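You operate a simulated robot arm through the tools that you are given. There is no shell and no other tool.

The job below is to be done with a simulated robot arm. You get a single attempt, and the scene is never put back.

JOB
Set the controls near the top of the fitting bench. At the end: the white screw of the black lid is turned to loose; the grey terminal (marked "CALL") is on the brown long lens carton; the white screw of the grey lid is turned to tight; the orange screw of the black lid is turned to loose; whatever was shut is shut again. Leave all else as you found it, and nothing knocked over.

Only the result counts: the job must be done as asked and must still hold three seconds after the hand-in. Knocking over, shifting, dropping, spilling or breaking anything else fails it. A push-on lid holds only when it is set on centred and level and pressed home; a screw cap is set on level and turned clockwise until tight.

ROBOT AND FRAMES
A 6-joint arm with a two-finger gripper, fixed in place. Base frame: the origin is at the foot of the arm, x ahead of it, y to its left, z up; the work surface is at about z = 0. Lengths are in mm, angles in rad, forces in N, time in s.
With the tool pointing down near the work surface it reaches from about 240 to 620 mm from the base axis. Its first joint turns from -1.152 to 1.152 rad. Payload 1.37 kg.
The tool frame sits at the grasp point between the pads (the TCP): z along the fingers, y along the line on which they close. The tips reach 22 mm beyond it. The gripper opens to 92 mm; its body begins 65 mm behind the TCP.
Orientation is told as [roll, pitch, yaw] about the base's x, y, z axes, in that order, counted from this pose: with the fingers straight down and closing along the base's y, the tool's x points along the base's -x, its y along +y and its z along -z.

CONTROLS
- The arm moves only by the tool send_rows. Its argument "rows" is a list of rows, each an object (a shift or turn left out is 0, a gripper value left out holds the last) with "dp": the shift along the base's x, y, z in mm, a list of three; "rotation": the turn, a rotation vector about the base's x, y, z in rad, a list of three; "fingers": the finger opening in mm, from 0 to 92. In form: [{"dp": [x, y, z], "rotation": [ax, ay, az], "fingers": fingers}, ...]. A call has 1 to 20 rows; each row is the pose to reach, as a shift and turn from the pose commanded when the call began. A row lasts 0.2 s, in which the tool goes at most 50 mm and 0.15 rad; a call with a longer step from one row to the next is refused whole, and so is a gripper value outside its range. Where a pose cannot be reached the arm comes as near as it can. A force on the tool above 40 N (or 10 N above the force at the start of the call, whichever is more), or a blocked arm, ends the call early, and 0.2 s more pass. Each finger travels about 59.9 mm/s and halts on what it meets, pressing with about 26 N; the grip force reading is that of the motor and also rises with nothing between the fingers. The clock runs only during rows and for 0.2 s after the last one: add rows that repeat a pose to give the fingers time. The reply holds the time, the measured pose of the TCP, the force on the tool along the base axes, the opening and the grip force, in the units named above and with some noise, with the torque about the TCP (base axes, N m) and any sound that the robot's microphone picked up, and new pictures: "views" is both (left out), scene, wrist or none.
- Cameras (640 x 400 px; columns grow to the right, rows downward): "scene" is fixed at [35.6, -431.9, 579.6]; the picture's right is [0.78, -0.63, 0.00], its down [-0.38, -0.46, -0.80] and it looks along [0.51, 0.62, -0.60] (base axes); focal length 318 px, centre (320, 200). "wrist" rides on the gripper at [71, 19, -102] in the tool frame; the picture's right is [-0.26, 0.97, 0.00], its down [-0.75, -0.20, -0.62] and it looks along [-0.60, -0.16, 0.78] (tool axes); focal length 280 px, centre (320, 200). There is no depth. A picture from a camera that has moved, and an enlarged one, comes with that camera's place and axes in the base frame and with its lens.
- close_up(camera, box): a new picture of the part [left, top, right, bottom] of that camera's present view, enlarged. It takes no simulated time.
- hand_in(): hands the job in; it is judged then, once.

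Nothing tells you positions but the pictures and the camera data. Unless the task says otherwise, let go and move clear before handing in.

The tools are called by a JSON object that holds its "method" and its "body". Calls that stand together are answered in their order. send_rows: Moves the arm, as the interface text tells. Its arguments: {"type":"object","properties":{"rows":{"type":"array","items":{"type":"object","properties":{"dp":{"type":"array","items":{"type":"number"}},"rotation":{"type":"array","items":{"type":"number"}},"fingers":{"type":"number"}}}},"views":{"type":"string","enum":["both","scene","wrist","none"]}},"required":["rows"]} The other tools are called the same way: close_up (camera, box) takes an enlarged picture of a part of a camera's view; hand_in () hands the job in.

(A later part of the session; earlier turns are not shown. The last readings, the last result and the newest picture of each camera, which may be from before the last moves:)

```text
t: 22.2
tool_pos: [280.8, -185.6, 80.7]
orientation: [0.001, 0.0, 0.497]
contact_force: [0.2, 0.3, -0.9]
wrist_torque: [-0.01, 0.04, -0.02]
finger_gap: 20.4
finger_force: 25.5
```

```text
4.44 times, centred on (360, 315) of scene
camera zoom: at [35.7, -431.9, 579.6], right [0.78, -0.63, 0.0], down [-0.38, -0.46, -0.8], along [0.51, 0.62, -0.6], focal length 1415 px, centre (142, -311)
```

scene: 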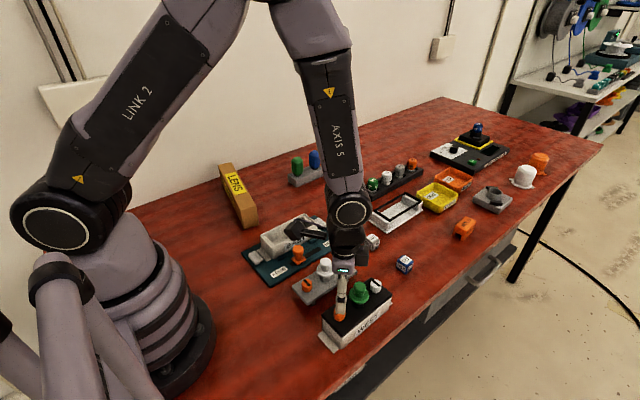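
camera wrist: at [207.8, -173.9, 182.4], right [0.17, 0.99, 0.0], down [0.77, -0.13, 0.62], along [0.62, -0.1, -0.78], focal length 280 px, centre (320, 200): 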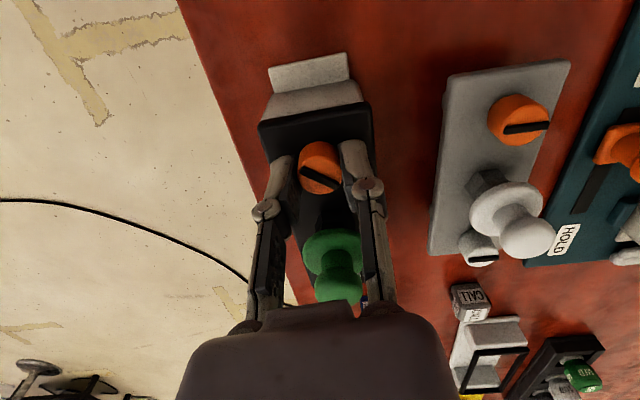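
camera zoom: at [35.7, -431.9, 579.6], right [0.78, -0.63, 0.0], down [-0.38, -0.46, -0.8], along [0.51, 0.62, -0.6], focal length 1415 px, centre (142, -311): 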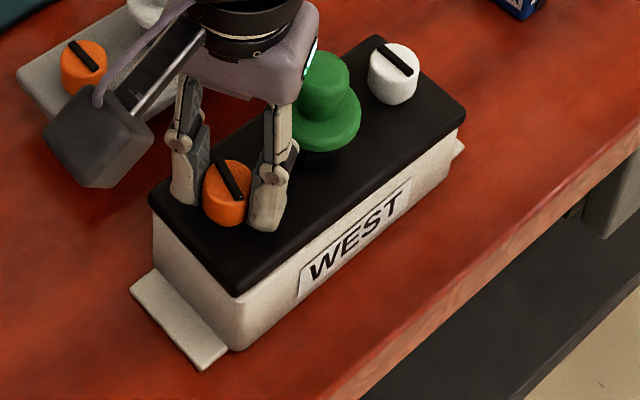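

The lid has slight play but stays seated. Finishing the last 16° of the turn.

{"method": "send_rows", "body": {"rows": [{"dp": [0, 0, 0.05], "rotation": [0, 0, 0.07]}, {"dp": [0, 0, 0.1], "rotation": [0, 0, 0.14]}, {"dp": [0, 0, 0.15], "rotation": [0, 0, 0.21]}, {"dp": [0, 0, 0.2], "rotation": [0, 0, 0.28]}], "views": "wrist"}}

{"method": "close_up", "body": {"camera": "wrist", "box": [230, 110, 430, 235]}}

{"method": "close_up", "body": {"camera": "scene", "box": [310, 270, 410, 360]}}

```text
t: 23.2
tool_pos: [280.3, -185.9, 80.5]
orientation: [0.0, 0.001, 0.776]
contact_force: [-0.6, -0.7, -0.5]
wrist_torque: [0.02, 0.08, 0.01]
finger_gap: 20.7
finger_force: 25.7
camera wrist: at [215.9, -222.5, 182.7], right [-0.49, 0.87, 0.0], down [0.68, 0.38, 0.62], along [0.55, 0.31, -0.78], focal length 280 px, centre (320, 200)
```

wrist: 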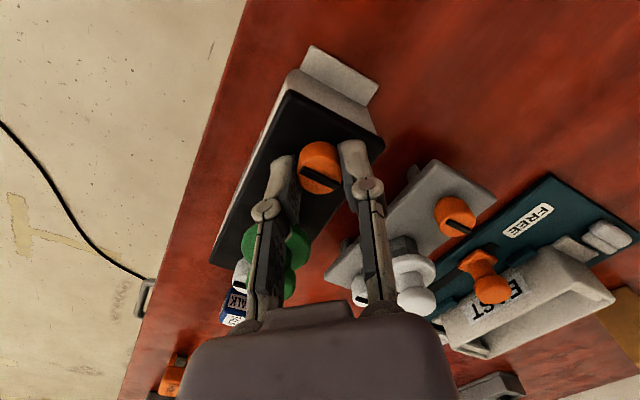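

```text
3.20 times, centred on (330, 172) of wrist
camera zoom: at [215.9, -222.5, 182.7], right [-0.49, 0.87, 0.0], down [0.68, 0.38, 0.62], along [0.55, 0.31, -0.78], focal length 897 px, centre (288, 288)
```

zoom: 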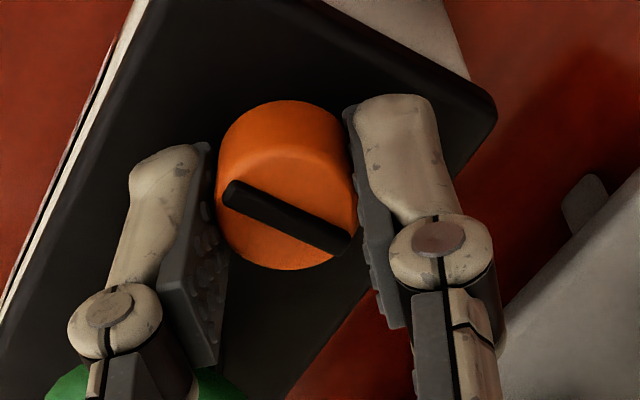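

```text
4.44 times, centred on (360, 315) of scene
camera zoom: at [35.7, -431.9, 579.6], right [0.78, -0.63, 0.0], down [-0.38, -0.46, -0.8], along [0.51, 0.62, -0.6], focal length 1415 px, centre (142, -311)
```

zoom: 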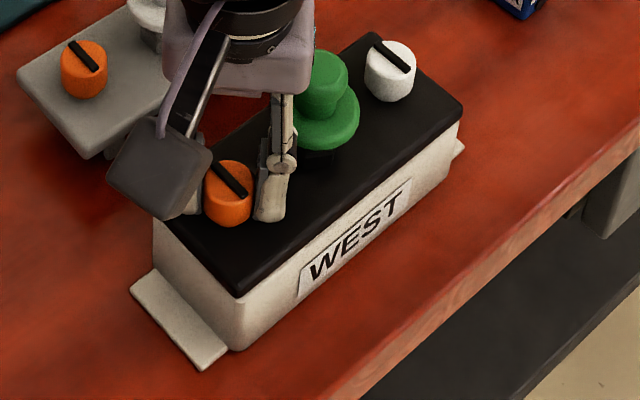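

The orange slot is now across as well. I'll release and rise to look at the lid.

{"method": "send_rows", "body": {"rows": [{"fingers": 26}, {"fingers": 34}, {"fingers": 34}, {"dp": [0, 0, 12]}, {"dp": [0, 0, 30]}, {"dp": [0, 0, 60]}, {"dp": [0, 0, 90]}, {"dp": [0, 0, 90]}]}}

{"method": "close_up", "body": {"camera": "wrist", "box": [210, 20, 450, 190]}}

{"method": "close_up", "body": {"camera": "scene", "box": [310, 270, 410, 360]}}

```text
t: 25.0
tool_pos: [280.1, -185.7, 170.3]
orientation: [-0.001, 0.0, 0.774]
contact_force: [0.1, -0.1, -0.6]
wrist_torque: [0.03, -0.03, 0.01]
finger_gap: 34.2
finger_force: 0.1
camera wrist: at [215.4, -221.7, 271.9], right [-0.49, 0.87, 0.0], down [0.68, 0.38, 0.62], along [0.55, 0.31, -0.78], focal length 280 px, centre (320, 200)
```

scene: 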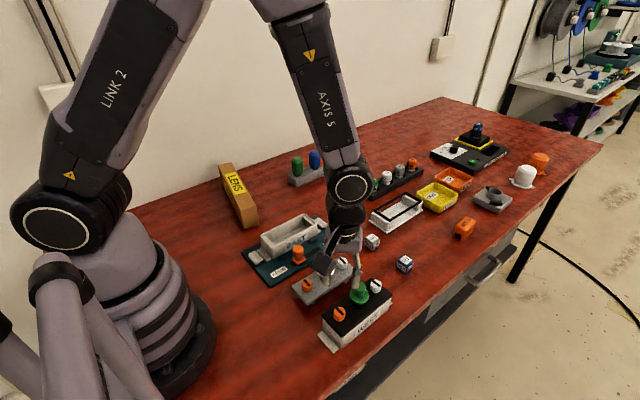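
wrist: 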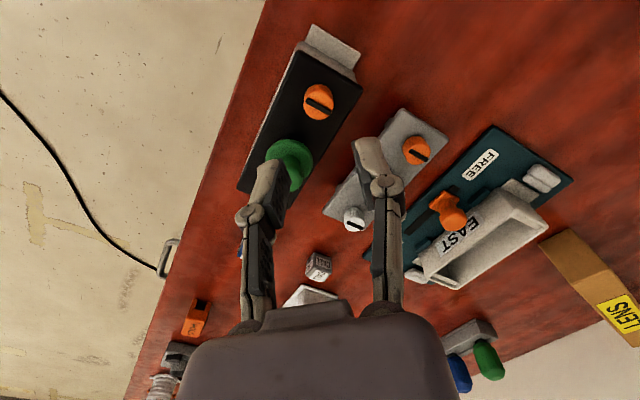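

```text
2.35 times, centred on (330, 105) of wrist
camera zoom: at [215.4, -221.7, 271.9], right [-0.49, 0.87, 0.0], down [0.68, 0.38, 0.62], along [0.55, 0.31, -0.78], focal length 660 px, centre (296, 424)
```

zoom: 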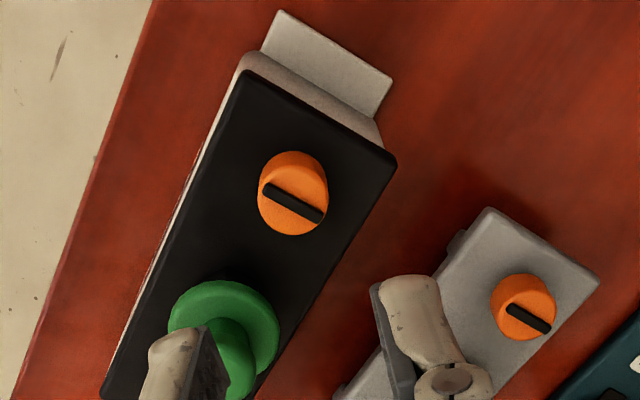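

```text
4.44 times, centred on (360, 315) of scene
camera zoom: at [35.6, -431.9, 579.6], right [0.78, -0.63, 0.0], down [-0.38, -0.46, -0.8], along [0.51, 0.62, -0.6], focal length 1415 px, centre (142, -311)
```

zoom: 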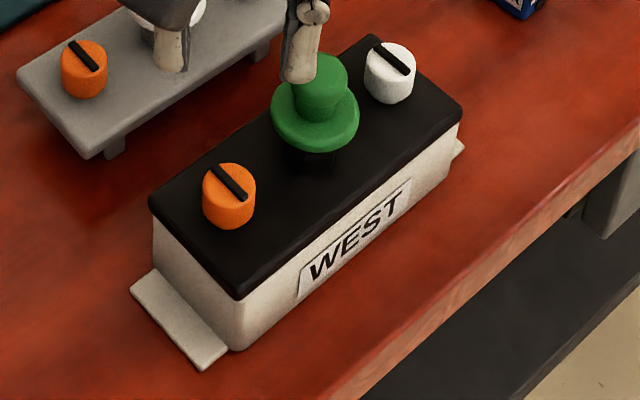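

Both black-lid screws are across and the lid sits level. Next I go above the grey lid's white screw near (381,-84), keeping the +45° yaw for a clockwise turn.

{"method": "send_rows", "body": {"rows": [{"dp": [25, 25, 0], "fingers": 44}, {"dp": [50, 50, 0]}, {"dp": [75, 75, 0]}, {"dp": [100.6, 101.8, -5]}, {"dp": [100.6, 101.8, -35]}, {"dp": [100.6, 101.8, -65]}, {"dp": [100.6, 101.8, -65]}]}}

{"method": "close_up", "body": {"camera": "wrist", "box": [240, 70, 400, 170]}}

{"method": "close_up", "body": {"camera": "scene", "box": [280, 240, 380, 320]}}

```text
t: 26.6
tool_pos: [380.3, -83.2, 106.9]
orientation: [0.0, 0.0, 0.775]
contact_force: [-0.7, -0.2, 0.6]
wrist_torque: [0.0, 0.0, 0.0]
finger_gap: 43.9
finger_force: 0.1
camera wrist: at [316.7, -119.9, 207.9], right [-0.49, 0.87, 0.0], down [0.68, 0.38, 0.63], along [0.55, 0.3, -0.78], focal length 280 px, centre (320, 200)
```

scene: 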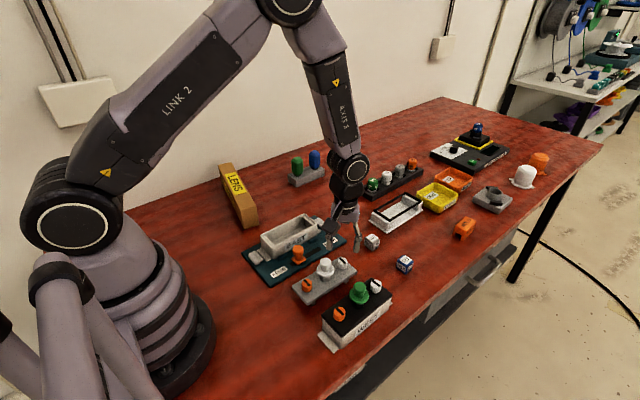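
wrist: 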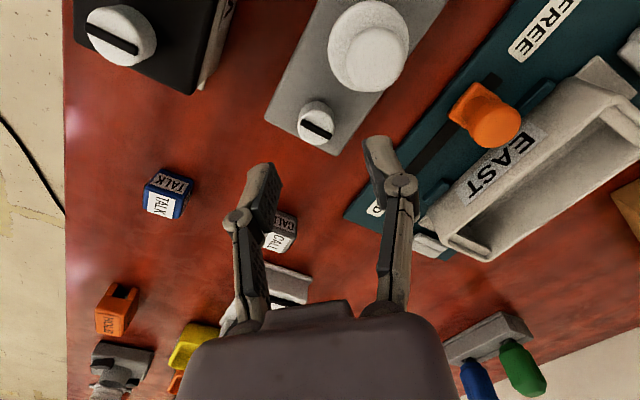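

```text
4.00 times, centred on (320, 120) of wrist
camera zoom: at [316.7, -119.9, 207.9], right [-0.49, 0.87, 0.0], down [0.68, 0.38, 0.63], along [0.55, 0.3, -0.78], focal length 1122 px, centre (320, 520)
```

zoom: 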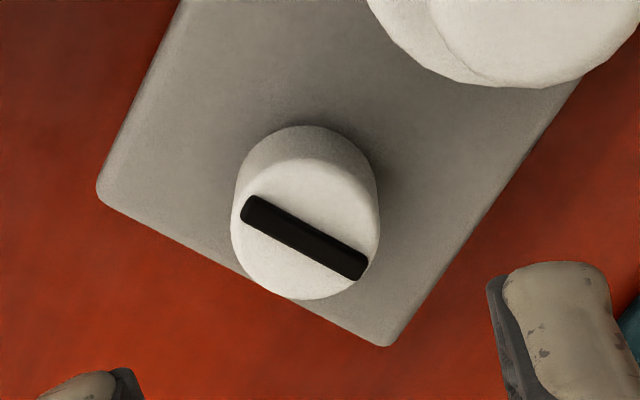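

```text
5.00 times, centred on (330, 280) of scene
camera zoom: at [35.7, -431.9, 579.6], right [0.78, -0.63, 0.0], down [-0.38, -0.46, -0.8], along [0.51, 0.62, -0.6], focal length 1592 px, centre (270, -200)
```

zoom: 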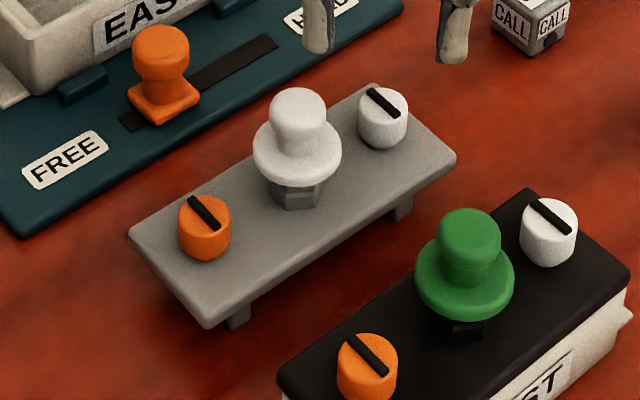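

The grey lid's white screw is about 2 mm off in y and its top is lower, around z=47. I'll descend in stages and check.

{"method": "send_rows", "body": {"rows": [{"dp": [0, -2.2, -20]}, {"dp": [0, -2.2, -32]}, {"dp": [0, -2.2, -39]}, {"dp": [0, -2.2, -39]}], "views": "wrist"}}

{"method": "close_up", "body": {"camera": "wrist", "box": [230, 110, 430, 235]}}

{"method": "close_up", "body": {"camera": "scene", "box": [310, 235, 390, 300]}}

```text
t: 27.6
tool_pos: [381.3, -86.0, 67.4]
orientation: [0.0, -0.001, 0.773]
contact_force: [0.0, -0.7, 0.3]
wrist_torque: [-0.01, 0.02, -0.01]
finger_gap: 43.9
finger_force: 0.0
camera wrist: at [316.7, -122.1, 169.0], right [-0.49, 0.87, 0.0], down [0.68, 0.38, 0.63], along [0.55, 0.3, -0.78], focal length 280 px, centre (320, 200)
```

wrist: 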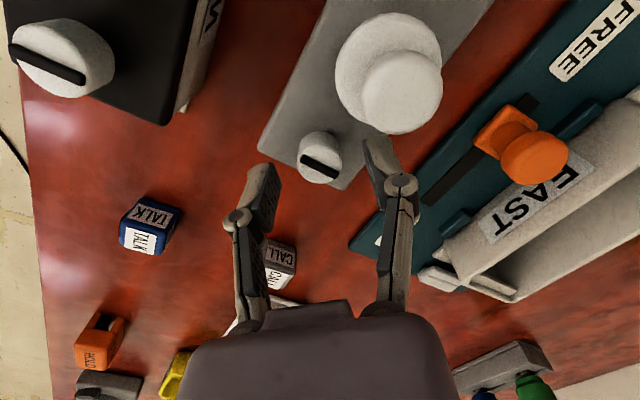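

```text
3.20 times, centred on (330, 172) of wrist
camera zoom: at [316.7, -122.1, 169.0], right [-0.49, 0.87, 0.0], down [0.68, 0.38, 0.63], along [0.55, 0.3, -0.78], focal length 897 px, centre (288, 288)
```

zoom: 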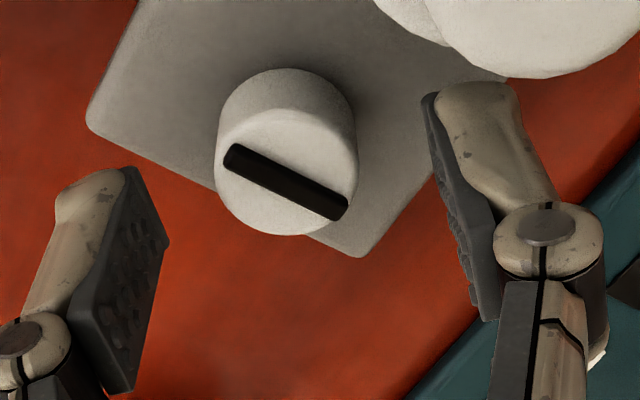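

```text
6.15 times, centred on (350, 268) of scene
camera zoom: at [35.6, -431.9, 579.6], right [0.78, -0.63, 0.0], down [-0.38, -0.46, -0.8], along [0.51, 0.62, -0.6], focal length 1959 px, centre (135, -215)
```

zoom: 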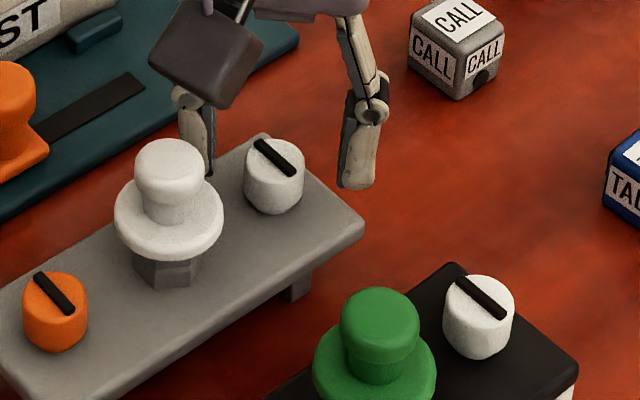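

The view is well centred left-right. I'll go 5 mm lower and compare the screw's size with how it looked when properly gripped before.

{"method": "send_rows", "body": {"rows": [{"dp": [0, 0, -3]}, {"dp": [0, 0, -5]}, {"dp": [0, 0, -5]}], "views": "none"}}

{"method": "close_up", "body": {"camera": "wrist", "box": [230, 110, 430, 235]}}

{"method": "close_up", "body": {"camera": "scene", "box": [330, 245, 380, 285]}}

```text
t: 28.4
tool_pos: [380.8, -86.9, 62.7]
orientation: [-0.001, 0.0, 0.775]
contact_force: [0.8, 0.3, -0.3]
wrist_torque: [-0.01, 0.01, 0.01]
finger_gap: 44.1
finger_force: 0.0
```

```text
3.20 times, centred on (330, 172) of wrist
camera zoom: at [316.3, -122.2, 164.0], right [-0.49, 0.87, 0.0], down [0.68, 0.38, 0.63], along [0.55, 0.3, -0.78], focal length 897 px, centre (288, 288)
```

zoom: 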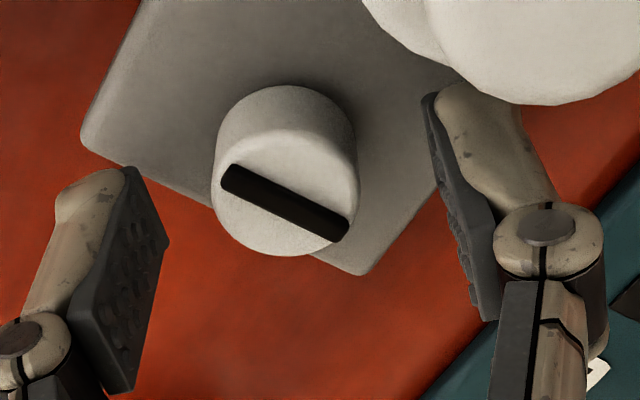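

```text
10.00 times, centred on (355, 265) of scene
camera zoom: at [35.6, -431.9, 579.6], right [0.78, -0.63, 0.0], down [-0.38, -0.46, -0.8], along [0.51, 0.62, -0.6], focal length 3183 px, centre (-30, -450)
```

zoom: 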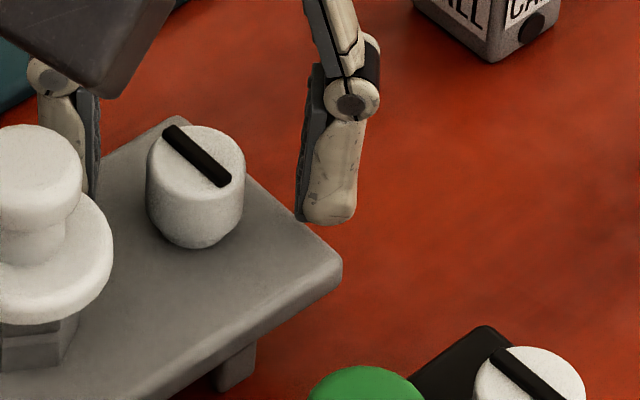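

The size matches now; the screw is about 3 mm off in the direction away from the camera. I'll shift to align and check again.

{"method": "send_rows", "body": {"rows": [{"dp": [-2.6, -0.95, 0.2]}, {"dp": [-2.6, -0.95, 0.2]}], "views": "none"}}

{"method": "close_up", "body": {"camera": "wrist", "box": [230, 110, 430, 235]}}

{"method": "close_up", "body": {"camera": "scene", "box": [280, 240, 380, 320]}}

```text
t: 29.0
tool_pos: [378.4, -85.8, 63.4]
orientation: [0.001, -0.001, 0.775]
contact_force: [-0.1, 0.6, -0.1]
wrist_torque: [0.02, 0.0, -0.01]
finger_gap: 43.7
finger_force: 0.0
```

```text
3.20 times, centred on (330, 172) of wrist
camera zoom: at [313.9, -123.0, 164.7], right [-0.49, 0.87, 0.0], down [0.68, 0.38, 0.62], along [0.55, 0.3, -0.78], focal length 897 px, centre (288, 288)
```

zoom: 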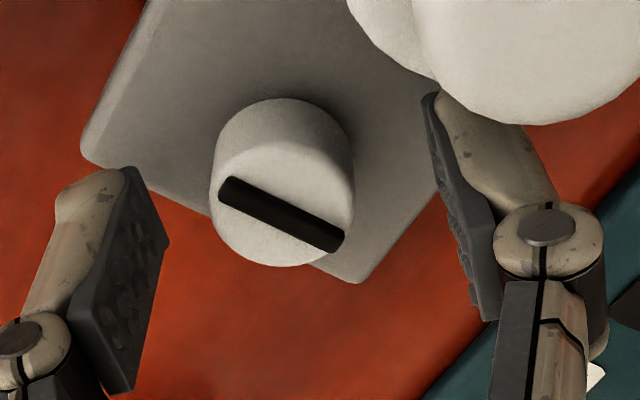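

```text
5.00 times, centred on (330, 280) of scene
camera zoom: at [35.6, -431.9, 579.6], right [0.78, -0.63, 0.0], down [-0.38, -0.46, -0.8], along [0.51, 0.62, -0.6], focal length 1592 px, centre (270, -200)
```

zoom: 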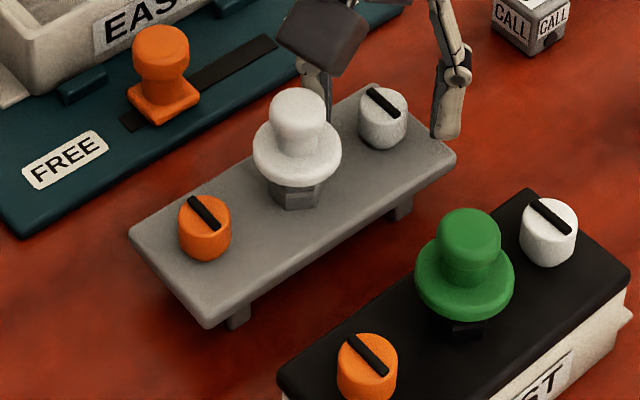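

Nearly there; a 0.7 mm shift along the closing line remains, which matters because this lid lies loose. I'll adjust and verify again.

{"method": "send_rows", "body": {"rows": [{"dp": [0.3, -0.6, -0.2]}, {"dp": [0.3, -0.6, -0.2]}, {"dp": [0.3, -0.6, -0.2]}], "views": "none"}}

{"method": "close_up", "body": {"camera": "wrist", "box": [230, 110, 430, 235]}}

```text
t: 29.8
tool_pos: [379.1, -88.2, 63.6]
orientation: [0.0, -0.001, 0.776]
contact_force: [-0.2, -0.7, 0.8]
wrist_torque: [0.01, -0.02, -0.01]
finger_gap: 43.7
finger_force: 0.1
```

```text
3.20 times, centred on (330, 172) of wrist
camera zoom: at [314.4, -123.8, 164.5], right [-0.49, 0.87, 0.0], down [0.68, 0.38, 0.62], along [0.55, 0.3, -0.78], focal length 897 px, centre (288, 288)
```

zoom: 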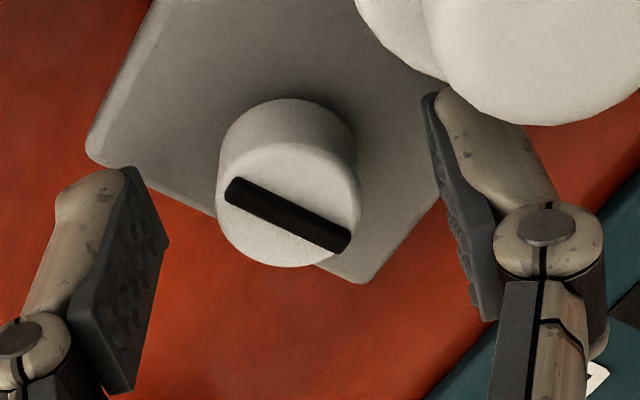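

Centred. Closing gently on the grey lid's white screw.

{"method": "send_rows", "body": {"rows": [{"fingers": 34}, {"fingers": 28}, {"fingers": 24}, {"fingers": 22}, {"fingers": 20}, {"fingers": 15}, {"fingers": 15}], "views": "wrist"}}

{"method": "close_up", "body": {"camera": "wrist", "box": [230, 110, 430, 235]}}

{"method": "close_up", "body": {"camera": "scene", "box": [280, 240, 380, 320]}}

```text
t: 31.4
tool_pos: [378.6, -87.5, 63.3]
orientation: [-0.001, -0.002, 0.774]
contact_force: [-0.8, 0.5, 1.4]
wrist_torque: [-0.03, 0.04, 0.0]
finger_gap: 20.4
finger_force: 26.1
camera wrist: at [314.4, -123.8, 164.6], right [-0.49, 0.87, 0.0], down [0.68, 0.38, 0.62], along [0.55, 0.3, -0.78], focal length 280 px, centre (320, 200)
```

wrist: 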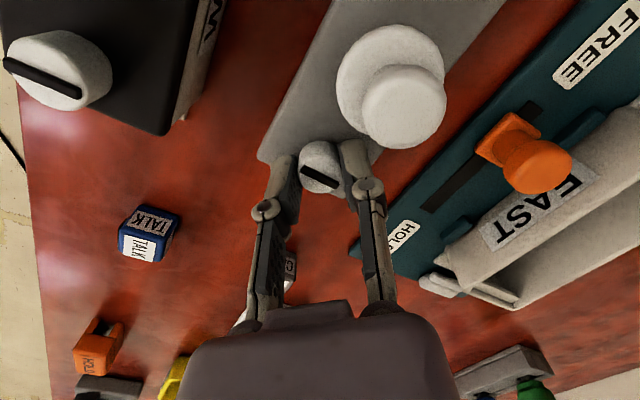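

```text
3.20 times, centred on (330, 172) of wrist
camera zoom: at [314.4, -123.8, 164.6], right [-0.49, 0.87, 0.0], down [0.68, 0.38, 0.62], along [0.55, 0.3, -0.78], focal length 897 px, centre (288, 288)
```

zoom: 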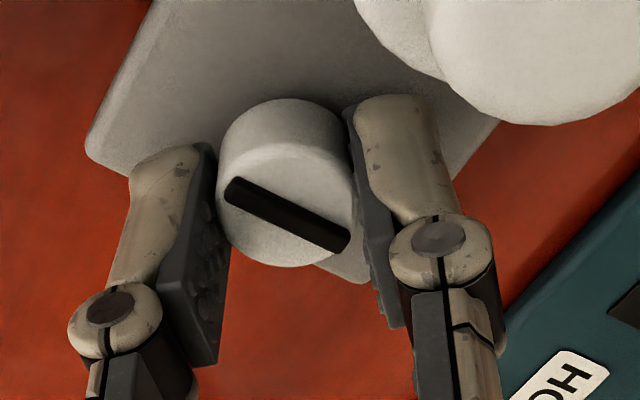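

```text
5.00 times, centred on (330, 280) of scene
camera zoom: at [35.6, -431.9, 579.6], right [0.78, -0.63, 0.0], down [-0.38, -0.46, -0.8], along [0.51, 0.62, -0.6], focal length 1592 px, centre (270, -200)
```

zoom: 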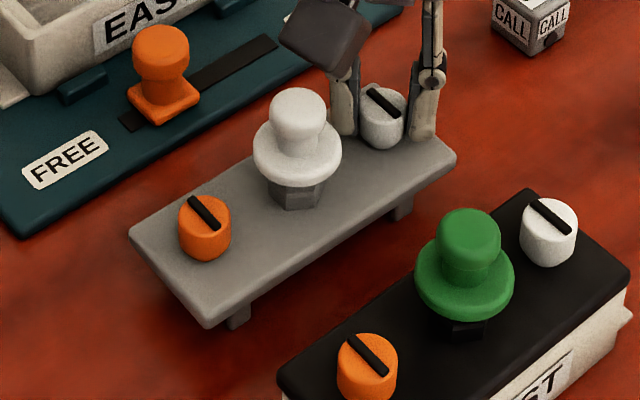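

The lid did not move. Turning clockwise a little with a matching small descent, then checking the lid stays put.

{"method": "send_rows", "body": {"rows": [{"dp": [0, 0, -0.15], "rotation": [0, 0, -0.08]}, {"dp": [0, 0, -0.3], "rotation": [0, 0, -0.16]}, {"dp": [0, 0, -0.45], "rotation": [0, 0, -0.24]}], "views": "none"}}

{"method": "close_up", "body": {"camera": "scene", "box": [280, 240, 380, 320]}}

{"method": "close_up", "body": {"camera": "wrist", "box": [230, 110, 430, 235]}}

```text
t: 32.2
tool_pos: [379.2, -88.5, 61.8]
orientation: [0.0, 0.0, 0.534]
contact_force: [-1.9, 5.2, 20.5]
wrist_torque: [0.08, 0.14, -0.01]
finger_gap: 20.8
finger_force: 26.3
```

```text
5.00 times, centred on (330, 280) of scene
camera zoom: at [35.6, -431.9, 579.6], right [0.78, -0.63, 0.0], down [-0.38, -0.46, -0.8], along [0.51, 0.62, -0.6], focal length 1592 px, centre (270, -200)
```

zoom: 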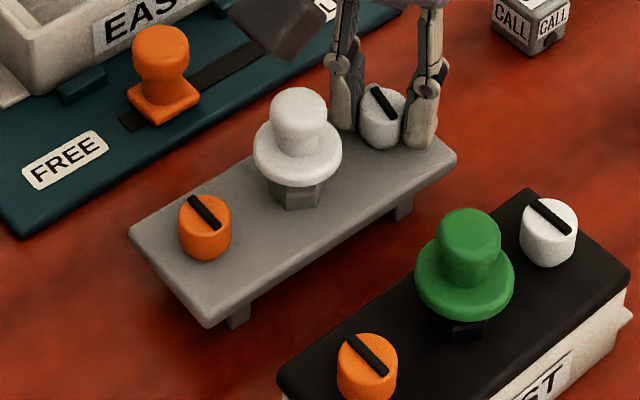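

```text
3.20 times, centred on (330, 172) of wrist
camera zoom: at [307.8, -107.5, 163.8], right [-0.27, 0.96, 0.0], down [0.75, 0.21, 0.63], along [0.6, 0.17, -0.78], focal length 897 px, centre (288, 288)
```

zoom: 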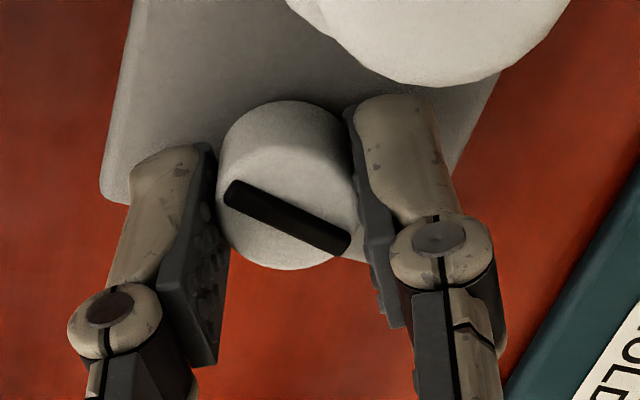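

The lid is unmoved and the slot follows, but I'm pressing down with about 20 N, so this screw doesn't sink as I assumed. I'll take back the descent and see the force.

{"method": "send_rows", "body": {"rows": [{"dp": [0, 0, 0.4]}, {"dp": [0, 0, 0.4]}], "views": "none"}}

```text
t: 32.8
tool_pos: [378.6, -89.0, 61.9]
orientation: [-0.002, -0.001, 0.536]
contact_force: [2.4, 7.2, 10.6]
wrist_torque: [0.21, -0.18, 0.03]
finger_gap: 20.4
finger_force: 25.9
```

{"method": "send_rows", "body": {"rows": [{"dp": [0, 0, 0.1], "rotation": [0, 0, -0.06]}, {"dp": [0, 0, 0.2], "rotation": [0, 0, -0.12]}], "views": "none"}}

{"method": "close_up", "body": {"camera": "scene", "box": [280, 240, 380, 320]}}

```text
t: 33.4
tool_pos: [379.1, -90.5, 61.9]
orientation: [0.001, 0.001, 0.413]
contact_force: [0.9, -0.8, -0.3]
wrist_torque: [-0.01, -0.02, 0.03]
finger_gap: 20.3
finger_force: 26.0
```

```text
5.00 times, centred on (330, 280) of scene
camera zoom: at [35.6, -431.9, 579.6], right [0.78, -0.63, 0.0], down [-0.38, -0.46, -0.8], along [0.51, 0.62, -0.6], focal length 1592 px, centre (270, -200)
```

zoom: 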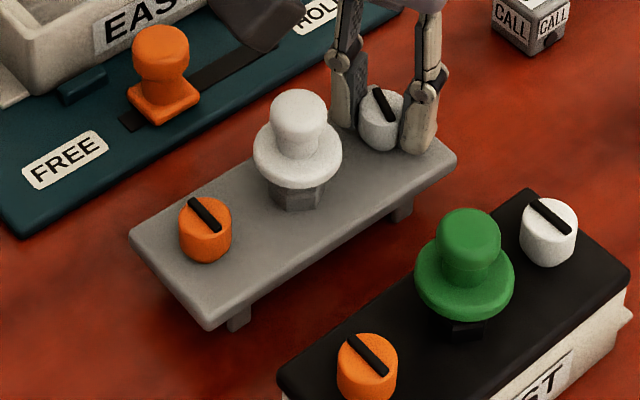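

All forces vanished and the lid is still in place. I'll continue turning clockwise at constant height in short stages.

{"method": "send_rows", "body": {"rows": [{"rotation": [0, 0, -0.06]}, {"rotation": [0, 0, -0.12]}, {"rotation": [0, 0, -0.18]}], "views": "none"}}

{"method": "close_up", "body": {"camera": "scene", "box": [280, 240, 380, 320]}}

```text
t: 34.2
tool_pos: [379.3, -88.7, 61.6]
orientation: [0.001, 0.0, 0.234]
contact_force: [0.7, -0.9, -0.2]
wrist_torque: [-0.04, -0.05, 0.02]
finger_gap: 20.4
finger_force: 25.8
```

```text
5.00 times, centred on (330, 280) of scene
camera zoom: at [35.6, -431.9, 579.6], right [0.78, -0.63, 0.0], down [-0.38, -0.46, -0.8], along [0.51, 0.62, -0.6], focal length 1592 px, centre (270, -200)
```

zoom: 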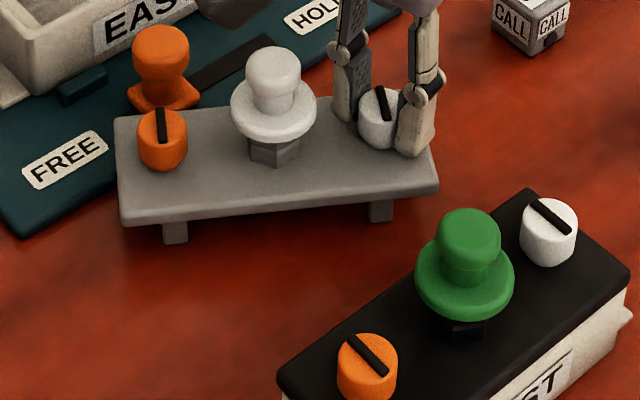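

The lid has swung round with the screw once the downward force was gone. I need a careful look before doing anything else.

{"method": "close_up", "body": {"camera": "scene", "box": [290, 235, 390, 305]}}

{"method": "close_up", "body": {"camera": "wrist", "box": [160, 0, 480, 200]}}

{"method": "close_up", "body": {"camera": "wrist", "box": [230, 110, 430, 235]}}

```text
5.71 times, centred on (340, 270) of scene
camera zoom: at [35.6, -431.9, 579.6], right [0.78, -0.63, 0.0], down [-0.38, -0.46, -0.8], along [0.51, 0.62, -0.6], focal length 1819 px, centre (206, -200)
```

zoom: 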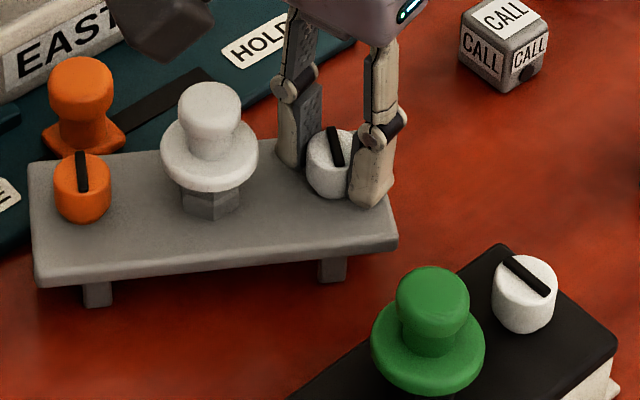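

```text
2.00 times, centred on (320, 100) of wrist
camera zoom: at [304.7, -85.8, 164.2], right [0.03, 1.0, 0.0], down [0.78, -0.02, 0.62], along [0.62, -0.02, -0.78], focal length 561 px, centre (320, 400)
```

zoom: 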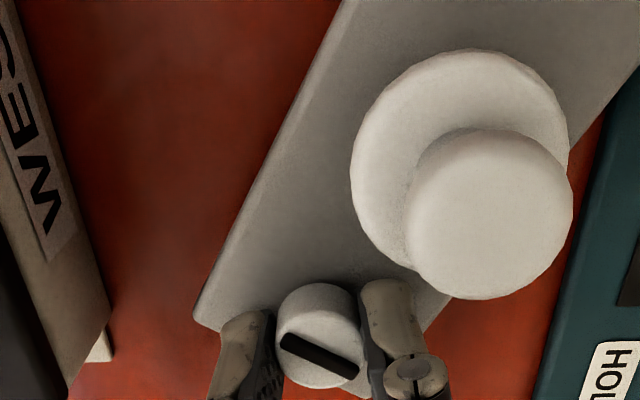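

```text
3.20 times, centred on (330, 172) of wrist
camera zoom: at [304.7, -85.8, 164.2], right [0.03, 1.0, 0.0], down [0.78, -0.02, 0.62], along [0.62, -0.02, -0.78], focal length 897 px, centre (288, 288)
```

zoom: 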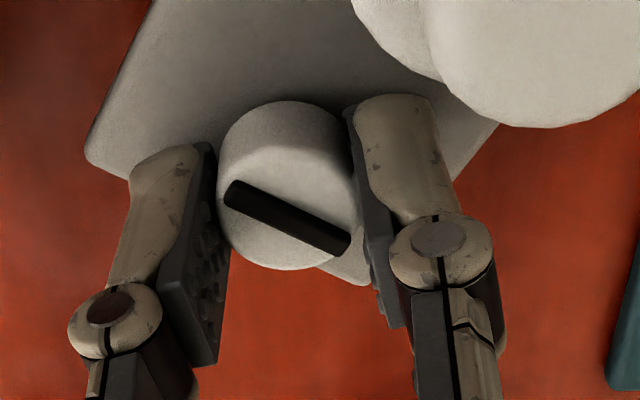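

In the wrist view the lid sits in the same relation to the screw as before, so the screw sprang back and the loose lid simply followed. I'll turn the tool back counter-clockwise so the lid returns to where it lay, then later turn while pressing the lid down.

{"method": "send_rows", "body": {"rows": [{"rotation": [0, 0, 0.06]}, {"rotation": [0, 0, 0.12]}, {"rotation": [0, 0, 0.18]}, {"rotation": [0, 0, 0.24]}, {"rotation": [0, 0, 0.3]}], "views": "none"}}

{"method": "close_up", "body": {"camera": "scene", "box": [280, 240, 380, 320]}}

```text
t: 35.4
tool_pos: [378.6, -89.2, 63.5]
orientation: [0.0, 0.001, 0.536]
contact_force: [-0.2, 0.9, -0.4]
wrist_torque: [0.0, -0.09, 0.0]
finger_gap: 20.3
finger_force: 26.2
```

```text
5.00 times, centred on (330, 280) of scene
camera zoom: at [35.7, -431.9, 579.6], right [0.78, -0.63, 0.0], down [-0.38, -0.46, -0.8], along [0.51, 0.62, -0.6], focal length 1592 px, centre (270, -200)
```

zoom: 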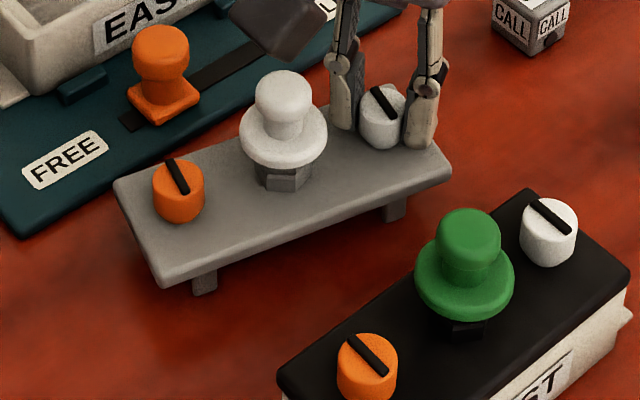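

{"method": "send_rows", "body": {"rows": [{"rotation": [0, 0, 0.06]}, {"rotation": [0, 0, 0.12]}, {"rotation": [0, 0, 0.18]}, {"rotation": [0, 0, 0.24]}], "views": "none"}}

{"method": "close_up", "body": {"camera": "scene", "box": [280, 240, 380, 320]}}

{"method": "close_up", "body": {"camera": "wrist", "box": [230, 110, 430, 235]}}

```text
t: 36.4
tool_pos: [377.9, -88.3, 62.0]
orientation: [0.001, -0.001, 0.777]
contact_force: [-1.0, 1.0, 0.2]
wrist_torque: [0.04, -0.02, -0.06]
finger_gap: 20.2
finger_force: 26.5
```

```text
5.00 times, centred on (330, 280) of scene
camera zoom: at [35.6, -431.9, 579.6], right [0.78, -0.63, 0.0], down [-0.38, -0.46, -0.8], along [0.51, 0.62, -0.6], focal length 1592 px, centre (270, -200)
```

zoom: 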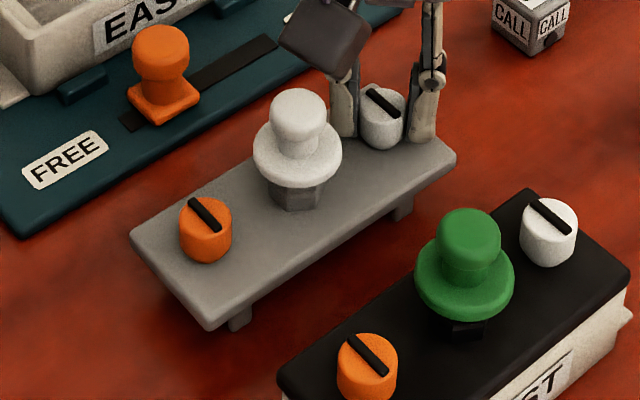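

```text
3.20 times, centred on (330, 172) of wrist
camera zoom: at [314.1, -124.1, 164.0], right [-0.49, 0.87, 0.0], down [0.68, 0.38, 0.62], along [0.55, 0.31, -0.78], focal length 897 px, centre (288, 288)
```

zoom: 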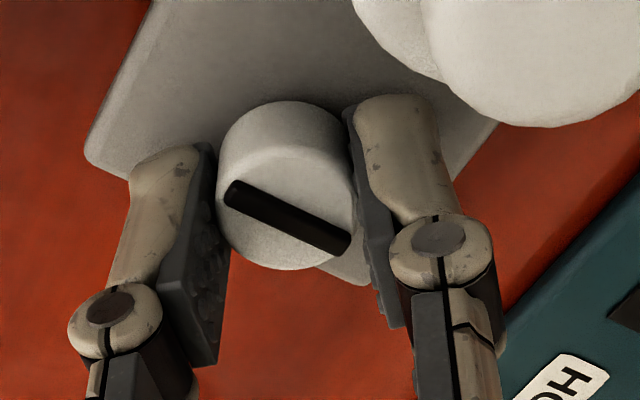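

The lid is back where it lay. I'll regrip 2 mm higher (so the tips stay off the lid) and slightly better centred on the screw axis.

{"method": "send_rows", "body": {"rows": [{"fingers": 24}, {"fingers": 30}, {"dp": [0.5, 0.5, 2.0], "fingers": 30}, {"dp": [0.5, 0.5, 2.0], "fingers": 30}, {"dp": [0.5, 0.5, 2.0], "fingers": 24}, {"dp": [0.5, 0.5, 2.0], "fingers": 22}, {"dp": [0.5, 0.5, 2.0], "fingers": 20}, {"dp": [0.5, 0.5, 2.0], "fingers": 15}, {"dp": [0.5, 0.5, 2.0], "fingers": 15}], "views": "none"}}

{"method": "close_up", "body": {"camera": "scene", "box": [280, 240, 380, 320]}}

{"method": "close_up", "body": {"camera": "wrist", "box": [230, 110, 430, 235]}}

```text
t: 38.4
tool_pos: [378.9, -88.4, 64.5]
orientation: [0.001, -0.001, 0.775]
contact_force: [-0.7, -0.3, 2.9]
wrist_torque: [0.03, 0.0, 0.01]
finger_gap: 20.5
finger_force: 26.5
```

```text
5.00 times, centred on (330, 280) of scene
camera zoom: at [35.6, -431.9, 579.6], right [0.78, -0.63, 0.0], down [-0.38, -0.46, -0.8], along [0.51, 0.62, -0.6], focal length 1592 px, centre (270, -200)
```

zoom: 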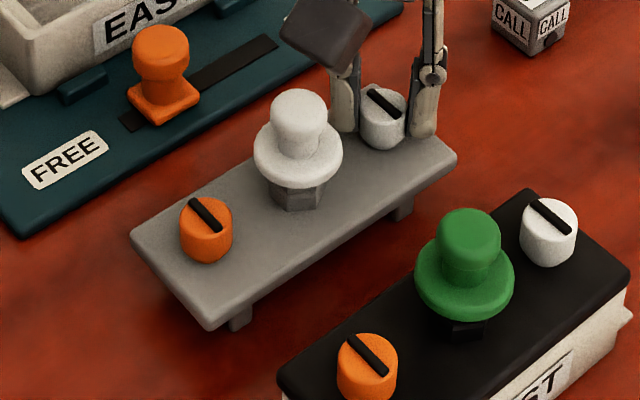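

```text
3.20 times, centred on (330, 172) of wrist
camera zoom: at [314.8, -123.6, 166.4], right [-0.49, 0.87, 0.0], down [0.68, 0.38, 0.62], along [0.55, 0.3, -0.78], focal length 897 px, centre (288, 288)
```

zoom: 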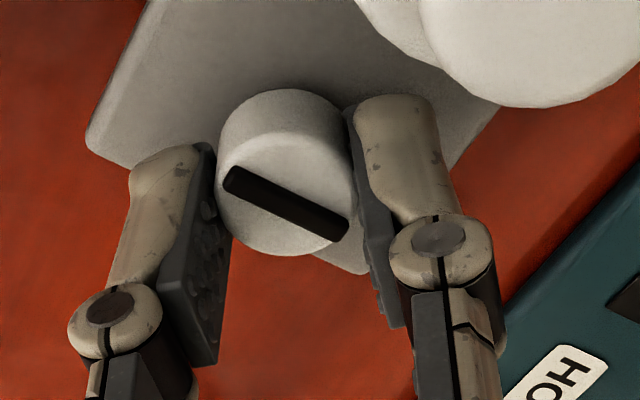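

Gripped again with the lid unmoved. Now I press down about 15 N before turning.

{"method": "send_rows", "body": {"rows": [{"dp": [0, 0, -0.3]}, {"dp": [0, 0, -0.6]}, {"dp": [0, 0, -0.6]}], "views": "none"}}

```text
t: 39.2
tool_pos: [380.2, -88.0, 63.6]
orientation: [0.0, -0.001, 0.775]
contact_force: [-4.4, 3.3, 20.1]
wrist_torque: [-0.04, 0.25, 0.01]
finger_gap: 20.5
finger_force: 26.2
```

{"method": "send_rows", "body": {"rows": [{"rotation": [0, 0, -0.06]}, {"rotation": [0, 0, -0.12]}], "views": "none"}}

{"method": "close_up", "body": {"camera": "scene", "box": [280, 240, 380, 320]}}

```text
t: 39.8
tool_pos: [378.7, -87.4, 63.8]
orientation: [-0.001, -0.002, 0.654]
contact_force: [-3.0, 3.2, 18.9]
wrist_torque: [0.06, 0.12, 0.02]
finger_gap: 20.6
finger_force: 25.3
```

```text
5.00 times, centred on (330, 280) of scene
camera zoom: at [35.6, -431.9, 579.6], right [0.78, -0.63, 0.0], down [-0.38, -0.46, -0.8], along [0.51, 0.62, -0.6], focal length 1592 px, centre (270, -200)
```

zoom: 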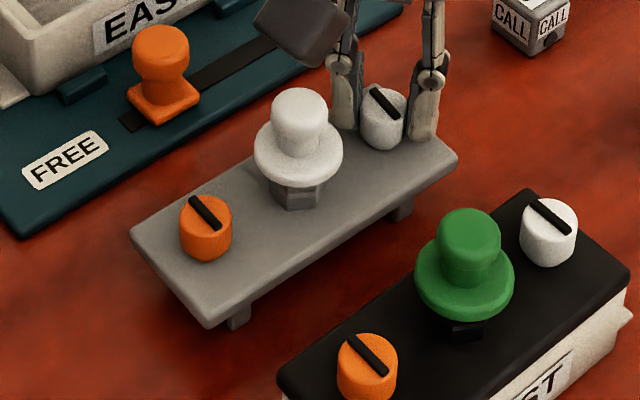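

The lid stays pinned and the force is steady. Continuing clockwise under the same press.

{"method": "send_rows", "body": {"rows": [{"rotation": [0, 0, -0.06]}, {"rotation": [0, 0, -0.12]}, {"rotation": [0, 0, -0.18]}, {"rotation": [0, 0, -0.24]}], "views": "none"}}

{"method": "close_up", "body": {"camera": "scene", "box": [280, 240, 380, 320]}}

{"method": "close_up", "body": {"camera": "wrist", "box": [230, 110, 430, 235]}}

```text
t: 40.8
tool_pos: [380.5, -87.9, 63.6]
orientation: [0.001, -0.002, 0.414]
contact_force: [1.2, -6.7, 13.9]
wrist_torque: [-0.15, -0.1, 0.01]
finger_gap: 20.5
finger_force: 26.8
```

```text
5.00 times, centred on (330, 280) of scene
camera zoom: at [35.6, -431.9, 579.6], right [0.78, -0.63, 0.0], down [-0.38, -0.46, -0.8], along [0.51, 0.62, -0.6], focal length 1592 px, centre (270, -200)
```

zoom: 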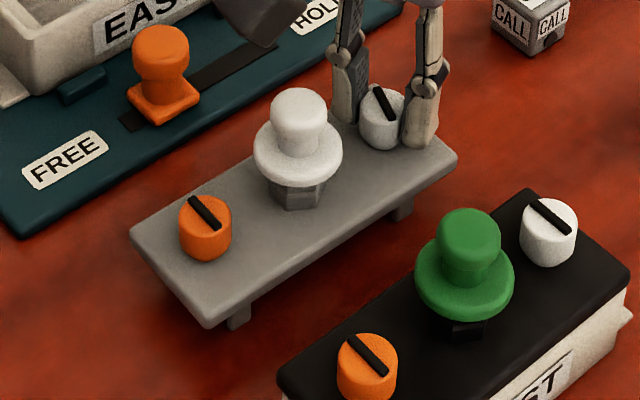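

```text
3.20 times, centred on (330, 172) of wrist
camera zoom: at [306.5, -98.8, 165.5], right [-0.15, 0.99, 0.0], down [0.77, 0.12, 0.63], along [0.62, 0.09, -0.78], focal length 897 px, centre (288, 288)
```

zoom: 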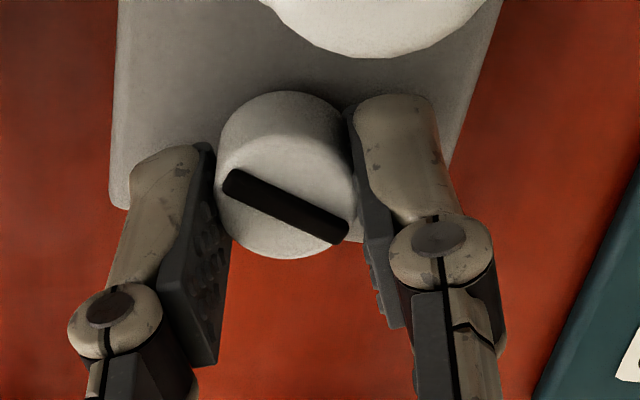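

Good: the slot has turned about 20° while the lid has stayed put. I ease the side force and keep the press while turning on.

{"method": "send_rows", "body": {"rows": [{"dp": [0, -0.2, -0.15]}, {"dp": [0, -0.25, -0.2], "rotation": [0, 0, -0.06]}, {"dp": [0, -0.25, -0.2], "rotation": [0, 0, -0.12]}, {"dp": [0, -0.25, -0.2], "rotation": [0, 0, -0.18]}], "views": "none"}}

{"method": "close_up", "body": {"camera": "scene", "box": [280, 240, 380, 320]}}

```text
t: 41.8
tool_pos: [379.0, -87.4, 64.1]
orientation: [0.002, -0.003, 0.234]
contact_force: [2.6, -3.9, 19.2]
wrist_torque: [-0.08, -0.17, 0.03]
finger_gap: 20.4
finger_force: 25.3
```

```text
5.00 times, centred on (330, 280) of scene
camera zoom: at [35.6, -431.9, 579.6], right [0.78, -0.63, 0.0], down [-0.38, -0.46, -0.8], along [0.51, 0.62, -0.6], focal length 1592 px, centre (270, -200)
```

zoom: 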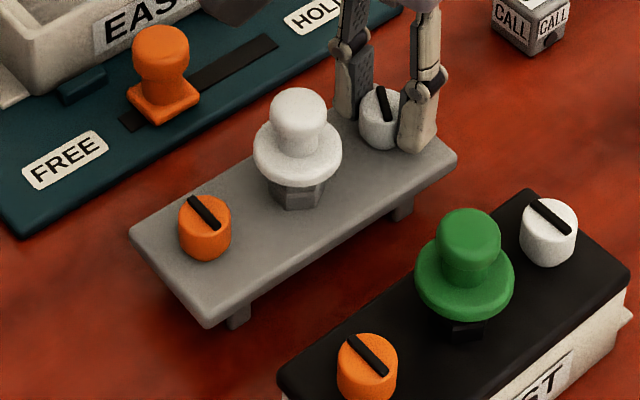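

Still pinned at 31° of turn with 19 N press. Continuing.

{"method": "send_rows", "body": {"rows": [{"dp": [0, 0, 0], "rotation": [0, 0, -0.06]}, {"dp": [0, 0, 0], "rotation": [0, 0, -0.12]}, {"dp": [0, 0, 0], "rotation": [0, 0, -0.18]}, {"dp": [0, 0, 0], "rotation": [0, 0, -0.24]}], "views": "none"}}

{"method": "close_up", "body": {"camera": "scene", "box": [280, 240, 380, 320]}}

```text
t: 42.8
tool_pos: [380.0, -88.0, 63.4]
orientation: [0.0, -0.003, -0.006]
contact_force: [2.7, -0.2, 18.3]
wrist_torque: [0.01, -0.16, 0.02]
finger_gap: 20.4
finger_force: 26.0
```

```text
5.00 times, centred on (330, 280) of scene
camera zoom: at [35.6, -431.9, 579.6], right [0.78, -0.63, 0.0], down [-0.38, -0.46, -0.8], along [0.51, 0.62, -0.6], focal length 1592 px, centre (270, -200)
```

zoom: 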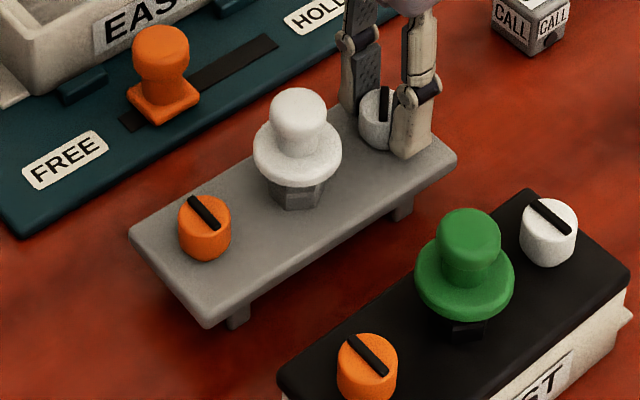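

The turn is at about 45° with the lid still in place and a steady press. Continuing the second half.

{"method": "send_rows", "body": {"rows": [{"rotation": [0, 0, -0.06]}, {"rotation": [0, 0, -0.12]}, {"rotation": [0, 0, -0.18]}, {"rotation": [0, 0, -0.24]}], "views": "none"}}

{"method": "close_up", "body": {"camera": "scene", "box": [280, 240, 380, 320]}}

```text
t: 43.8
tool_pos: [379.6, -87.6, 62.9]
orientation: [0.001, 0.002, -0.245]
contact_force: [0.5, -2.0, 5.0]
wrist_torque: [-0.11, -0.13, -0.02]
finger_gap: 20.2
finger_force: 25.6
```

```text
5.00 times, centred on (330, 280) of scene
camera zoom: at [35.6, -431.9, 579.6], right [0.78, -0.63, 0.0], down [-0.38, -0.46, -0.8], along [0.51, 0.62, -0.6], focal length 1592 px, centre (270, -200)
```

zoom: 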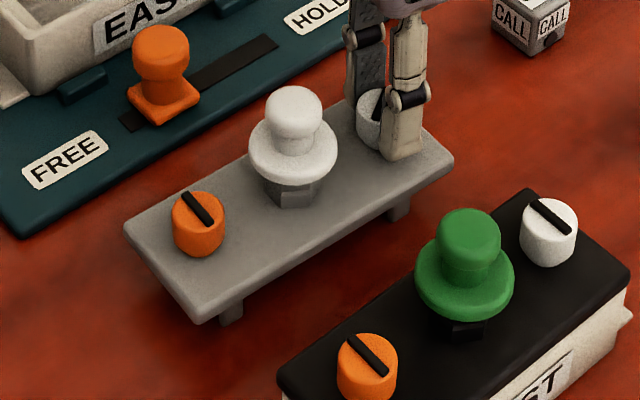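

The press force fell off and the lid slipped a few mm round. I'll restore the press first, then continue.

{"method": "send_rows", "body": {"rows": [{"dp": [0, 0, -0.3]}, {"dp": [0, 0, -0.5]}], "views": "none"}}

{"method": "close_up", "body": {"camera": "scene", "box": [280, 240, 380, 320]}}

{"method": "close_up", "body": {"camera": "wrist", "box": [230, 110, 430, 235]}}

```text
t: 44.4
tool_pos: [378.8, -87.8, 63.1]
orientation: [-0.001, -0.001, -0.244]
contact_force: [-1.3, -2.0, 15.2]
wrist_torque: [-0.03, 0.06, 0.0]
finger_gap: 20.5
finger_force: 25.8
```

```text
5.00 times, centred on (330, 280) of scene
camera zoom: at [35.6, -431.9, 579.6], right [0.78, -0.63, 0.0], down [-0.38, -0.46, -0.8], along [0.51, 0.62, -0.6], focal length 1592 px, centre (270, -200)
```

zoom: 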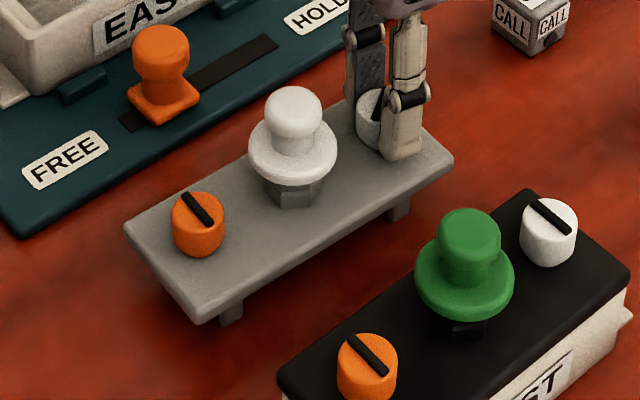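

```text
3.20 times, centred on (330, 172) of wrist
camera zoom: at [314.0, -51.7, 164.8], right [0.49, 0.87, 0.0], down [0.68, -0.38, 0.62], along [0.55, -0.31, -0.78], focal length 897 px, centre (288, 288)
```

zoom: 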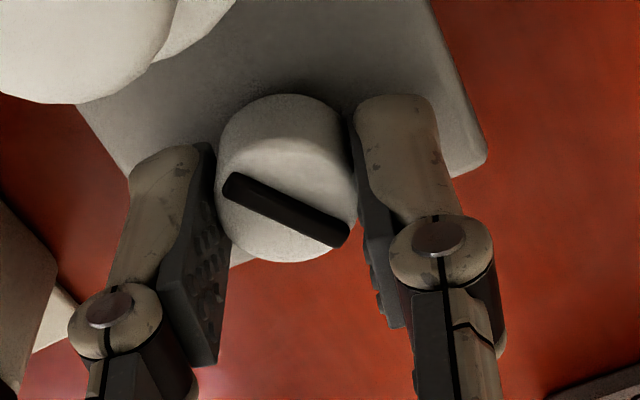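

{"method": "send_rows", "body": {"rows": [{"dp": [0, 0, -0.2], "rotation": [0, 0, -0.03]}, {"dp": [0, 0, -0.25], "rotation": [0, 0, -0.08]}, {"dp": [0, 0, -0.3], "rotation": [0, 0, -0.13]}], "views": "none"}}

{"method": "close_up", "body": {"camera": "scene", "box": [280, 240, 380, 320]}}

```text
t: 45.2
tool_pos: [380.0, -87.7, 62.5]
orientation: [0.0, 0.001, -0.376]
contact_force: [-5.4, 1.0, 18.1]
wrist_torque: [0.06, 0.27, 0.01]
finger_gap: 20.4
finger_force: 25.5
```

```text
5.00 times, centred on (330, 280) of scene
camera zoom: at [35.6, -431.9, 579.6], right [0.78, -0.63, 0.0], down [-0.38, -0.46, -0.8], along [0.51, 0.62, -0.6], focal length 1592 px, centre (270, -200)
```

zoom: 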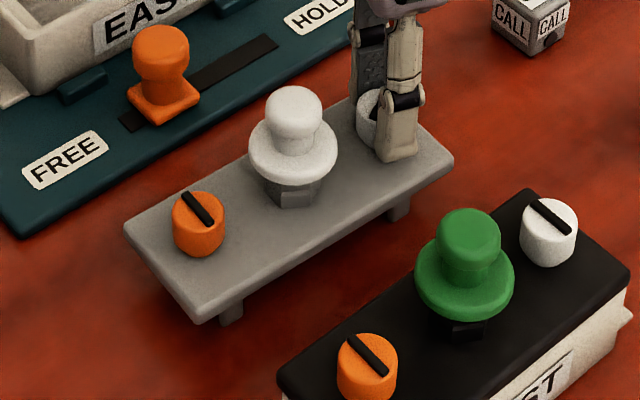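

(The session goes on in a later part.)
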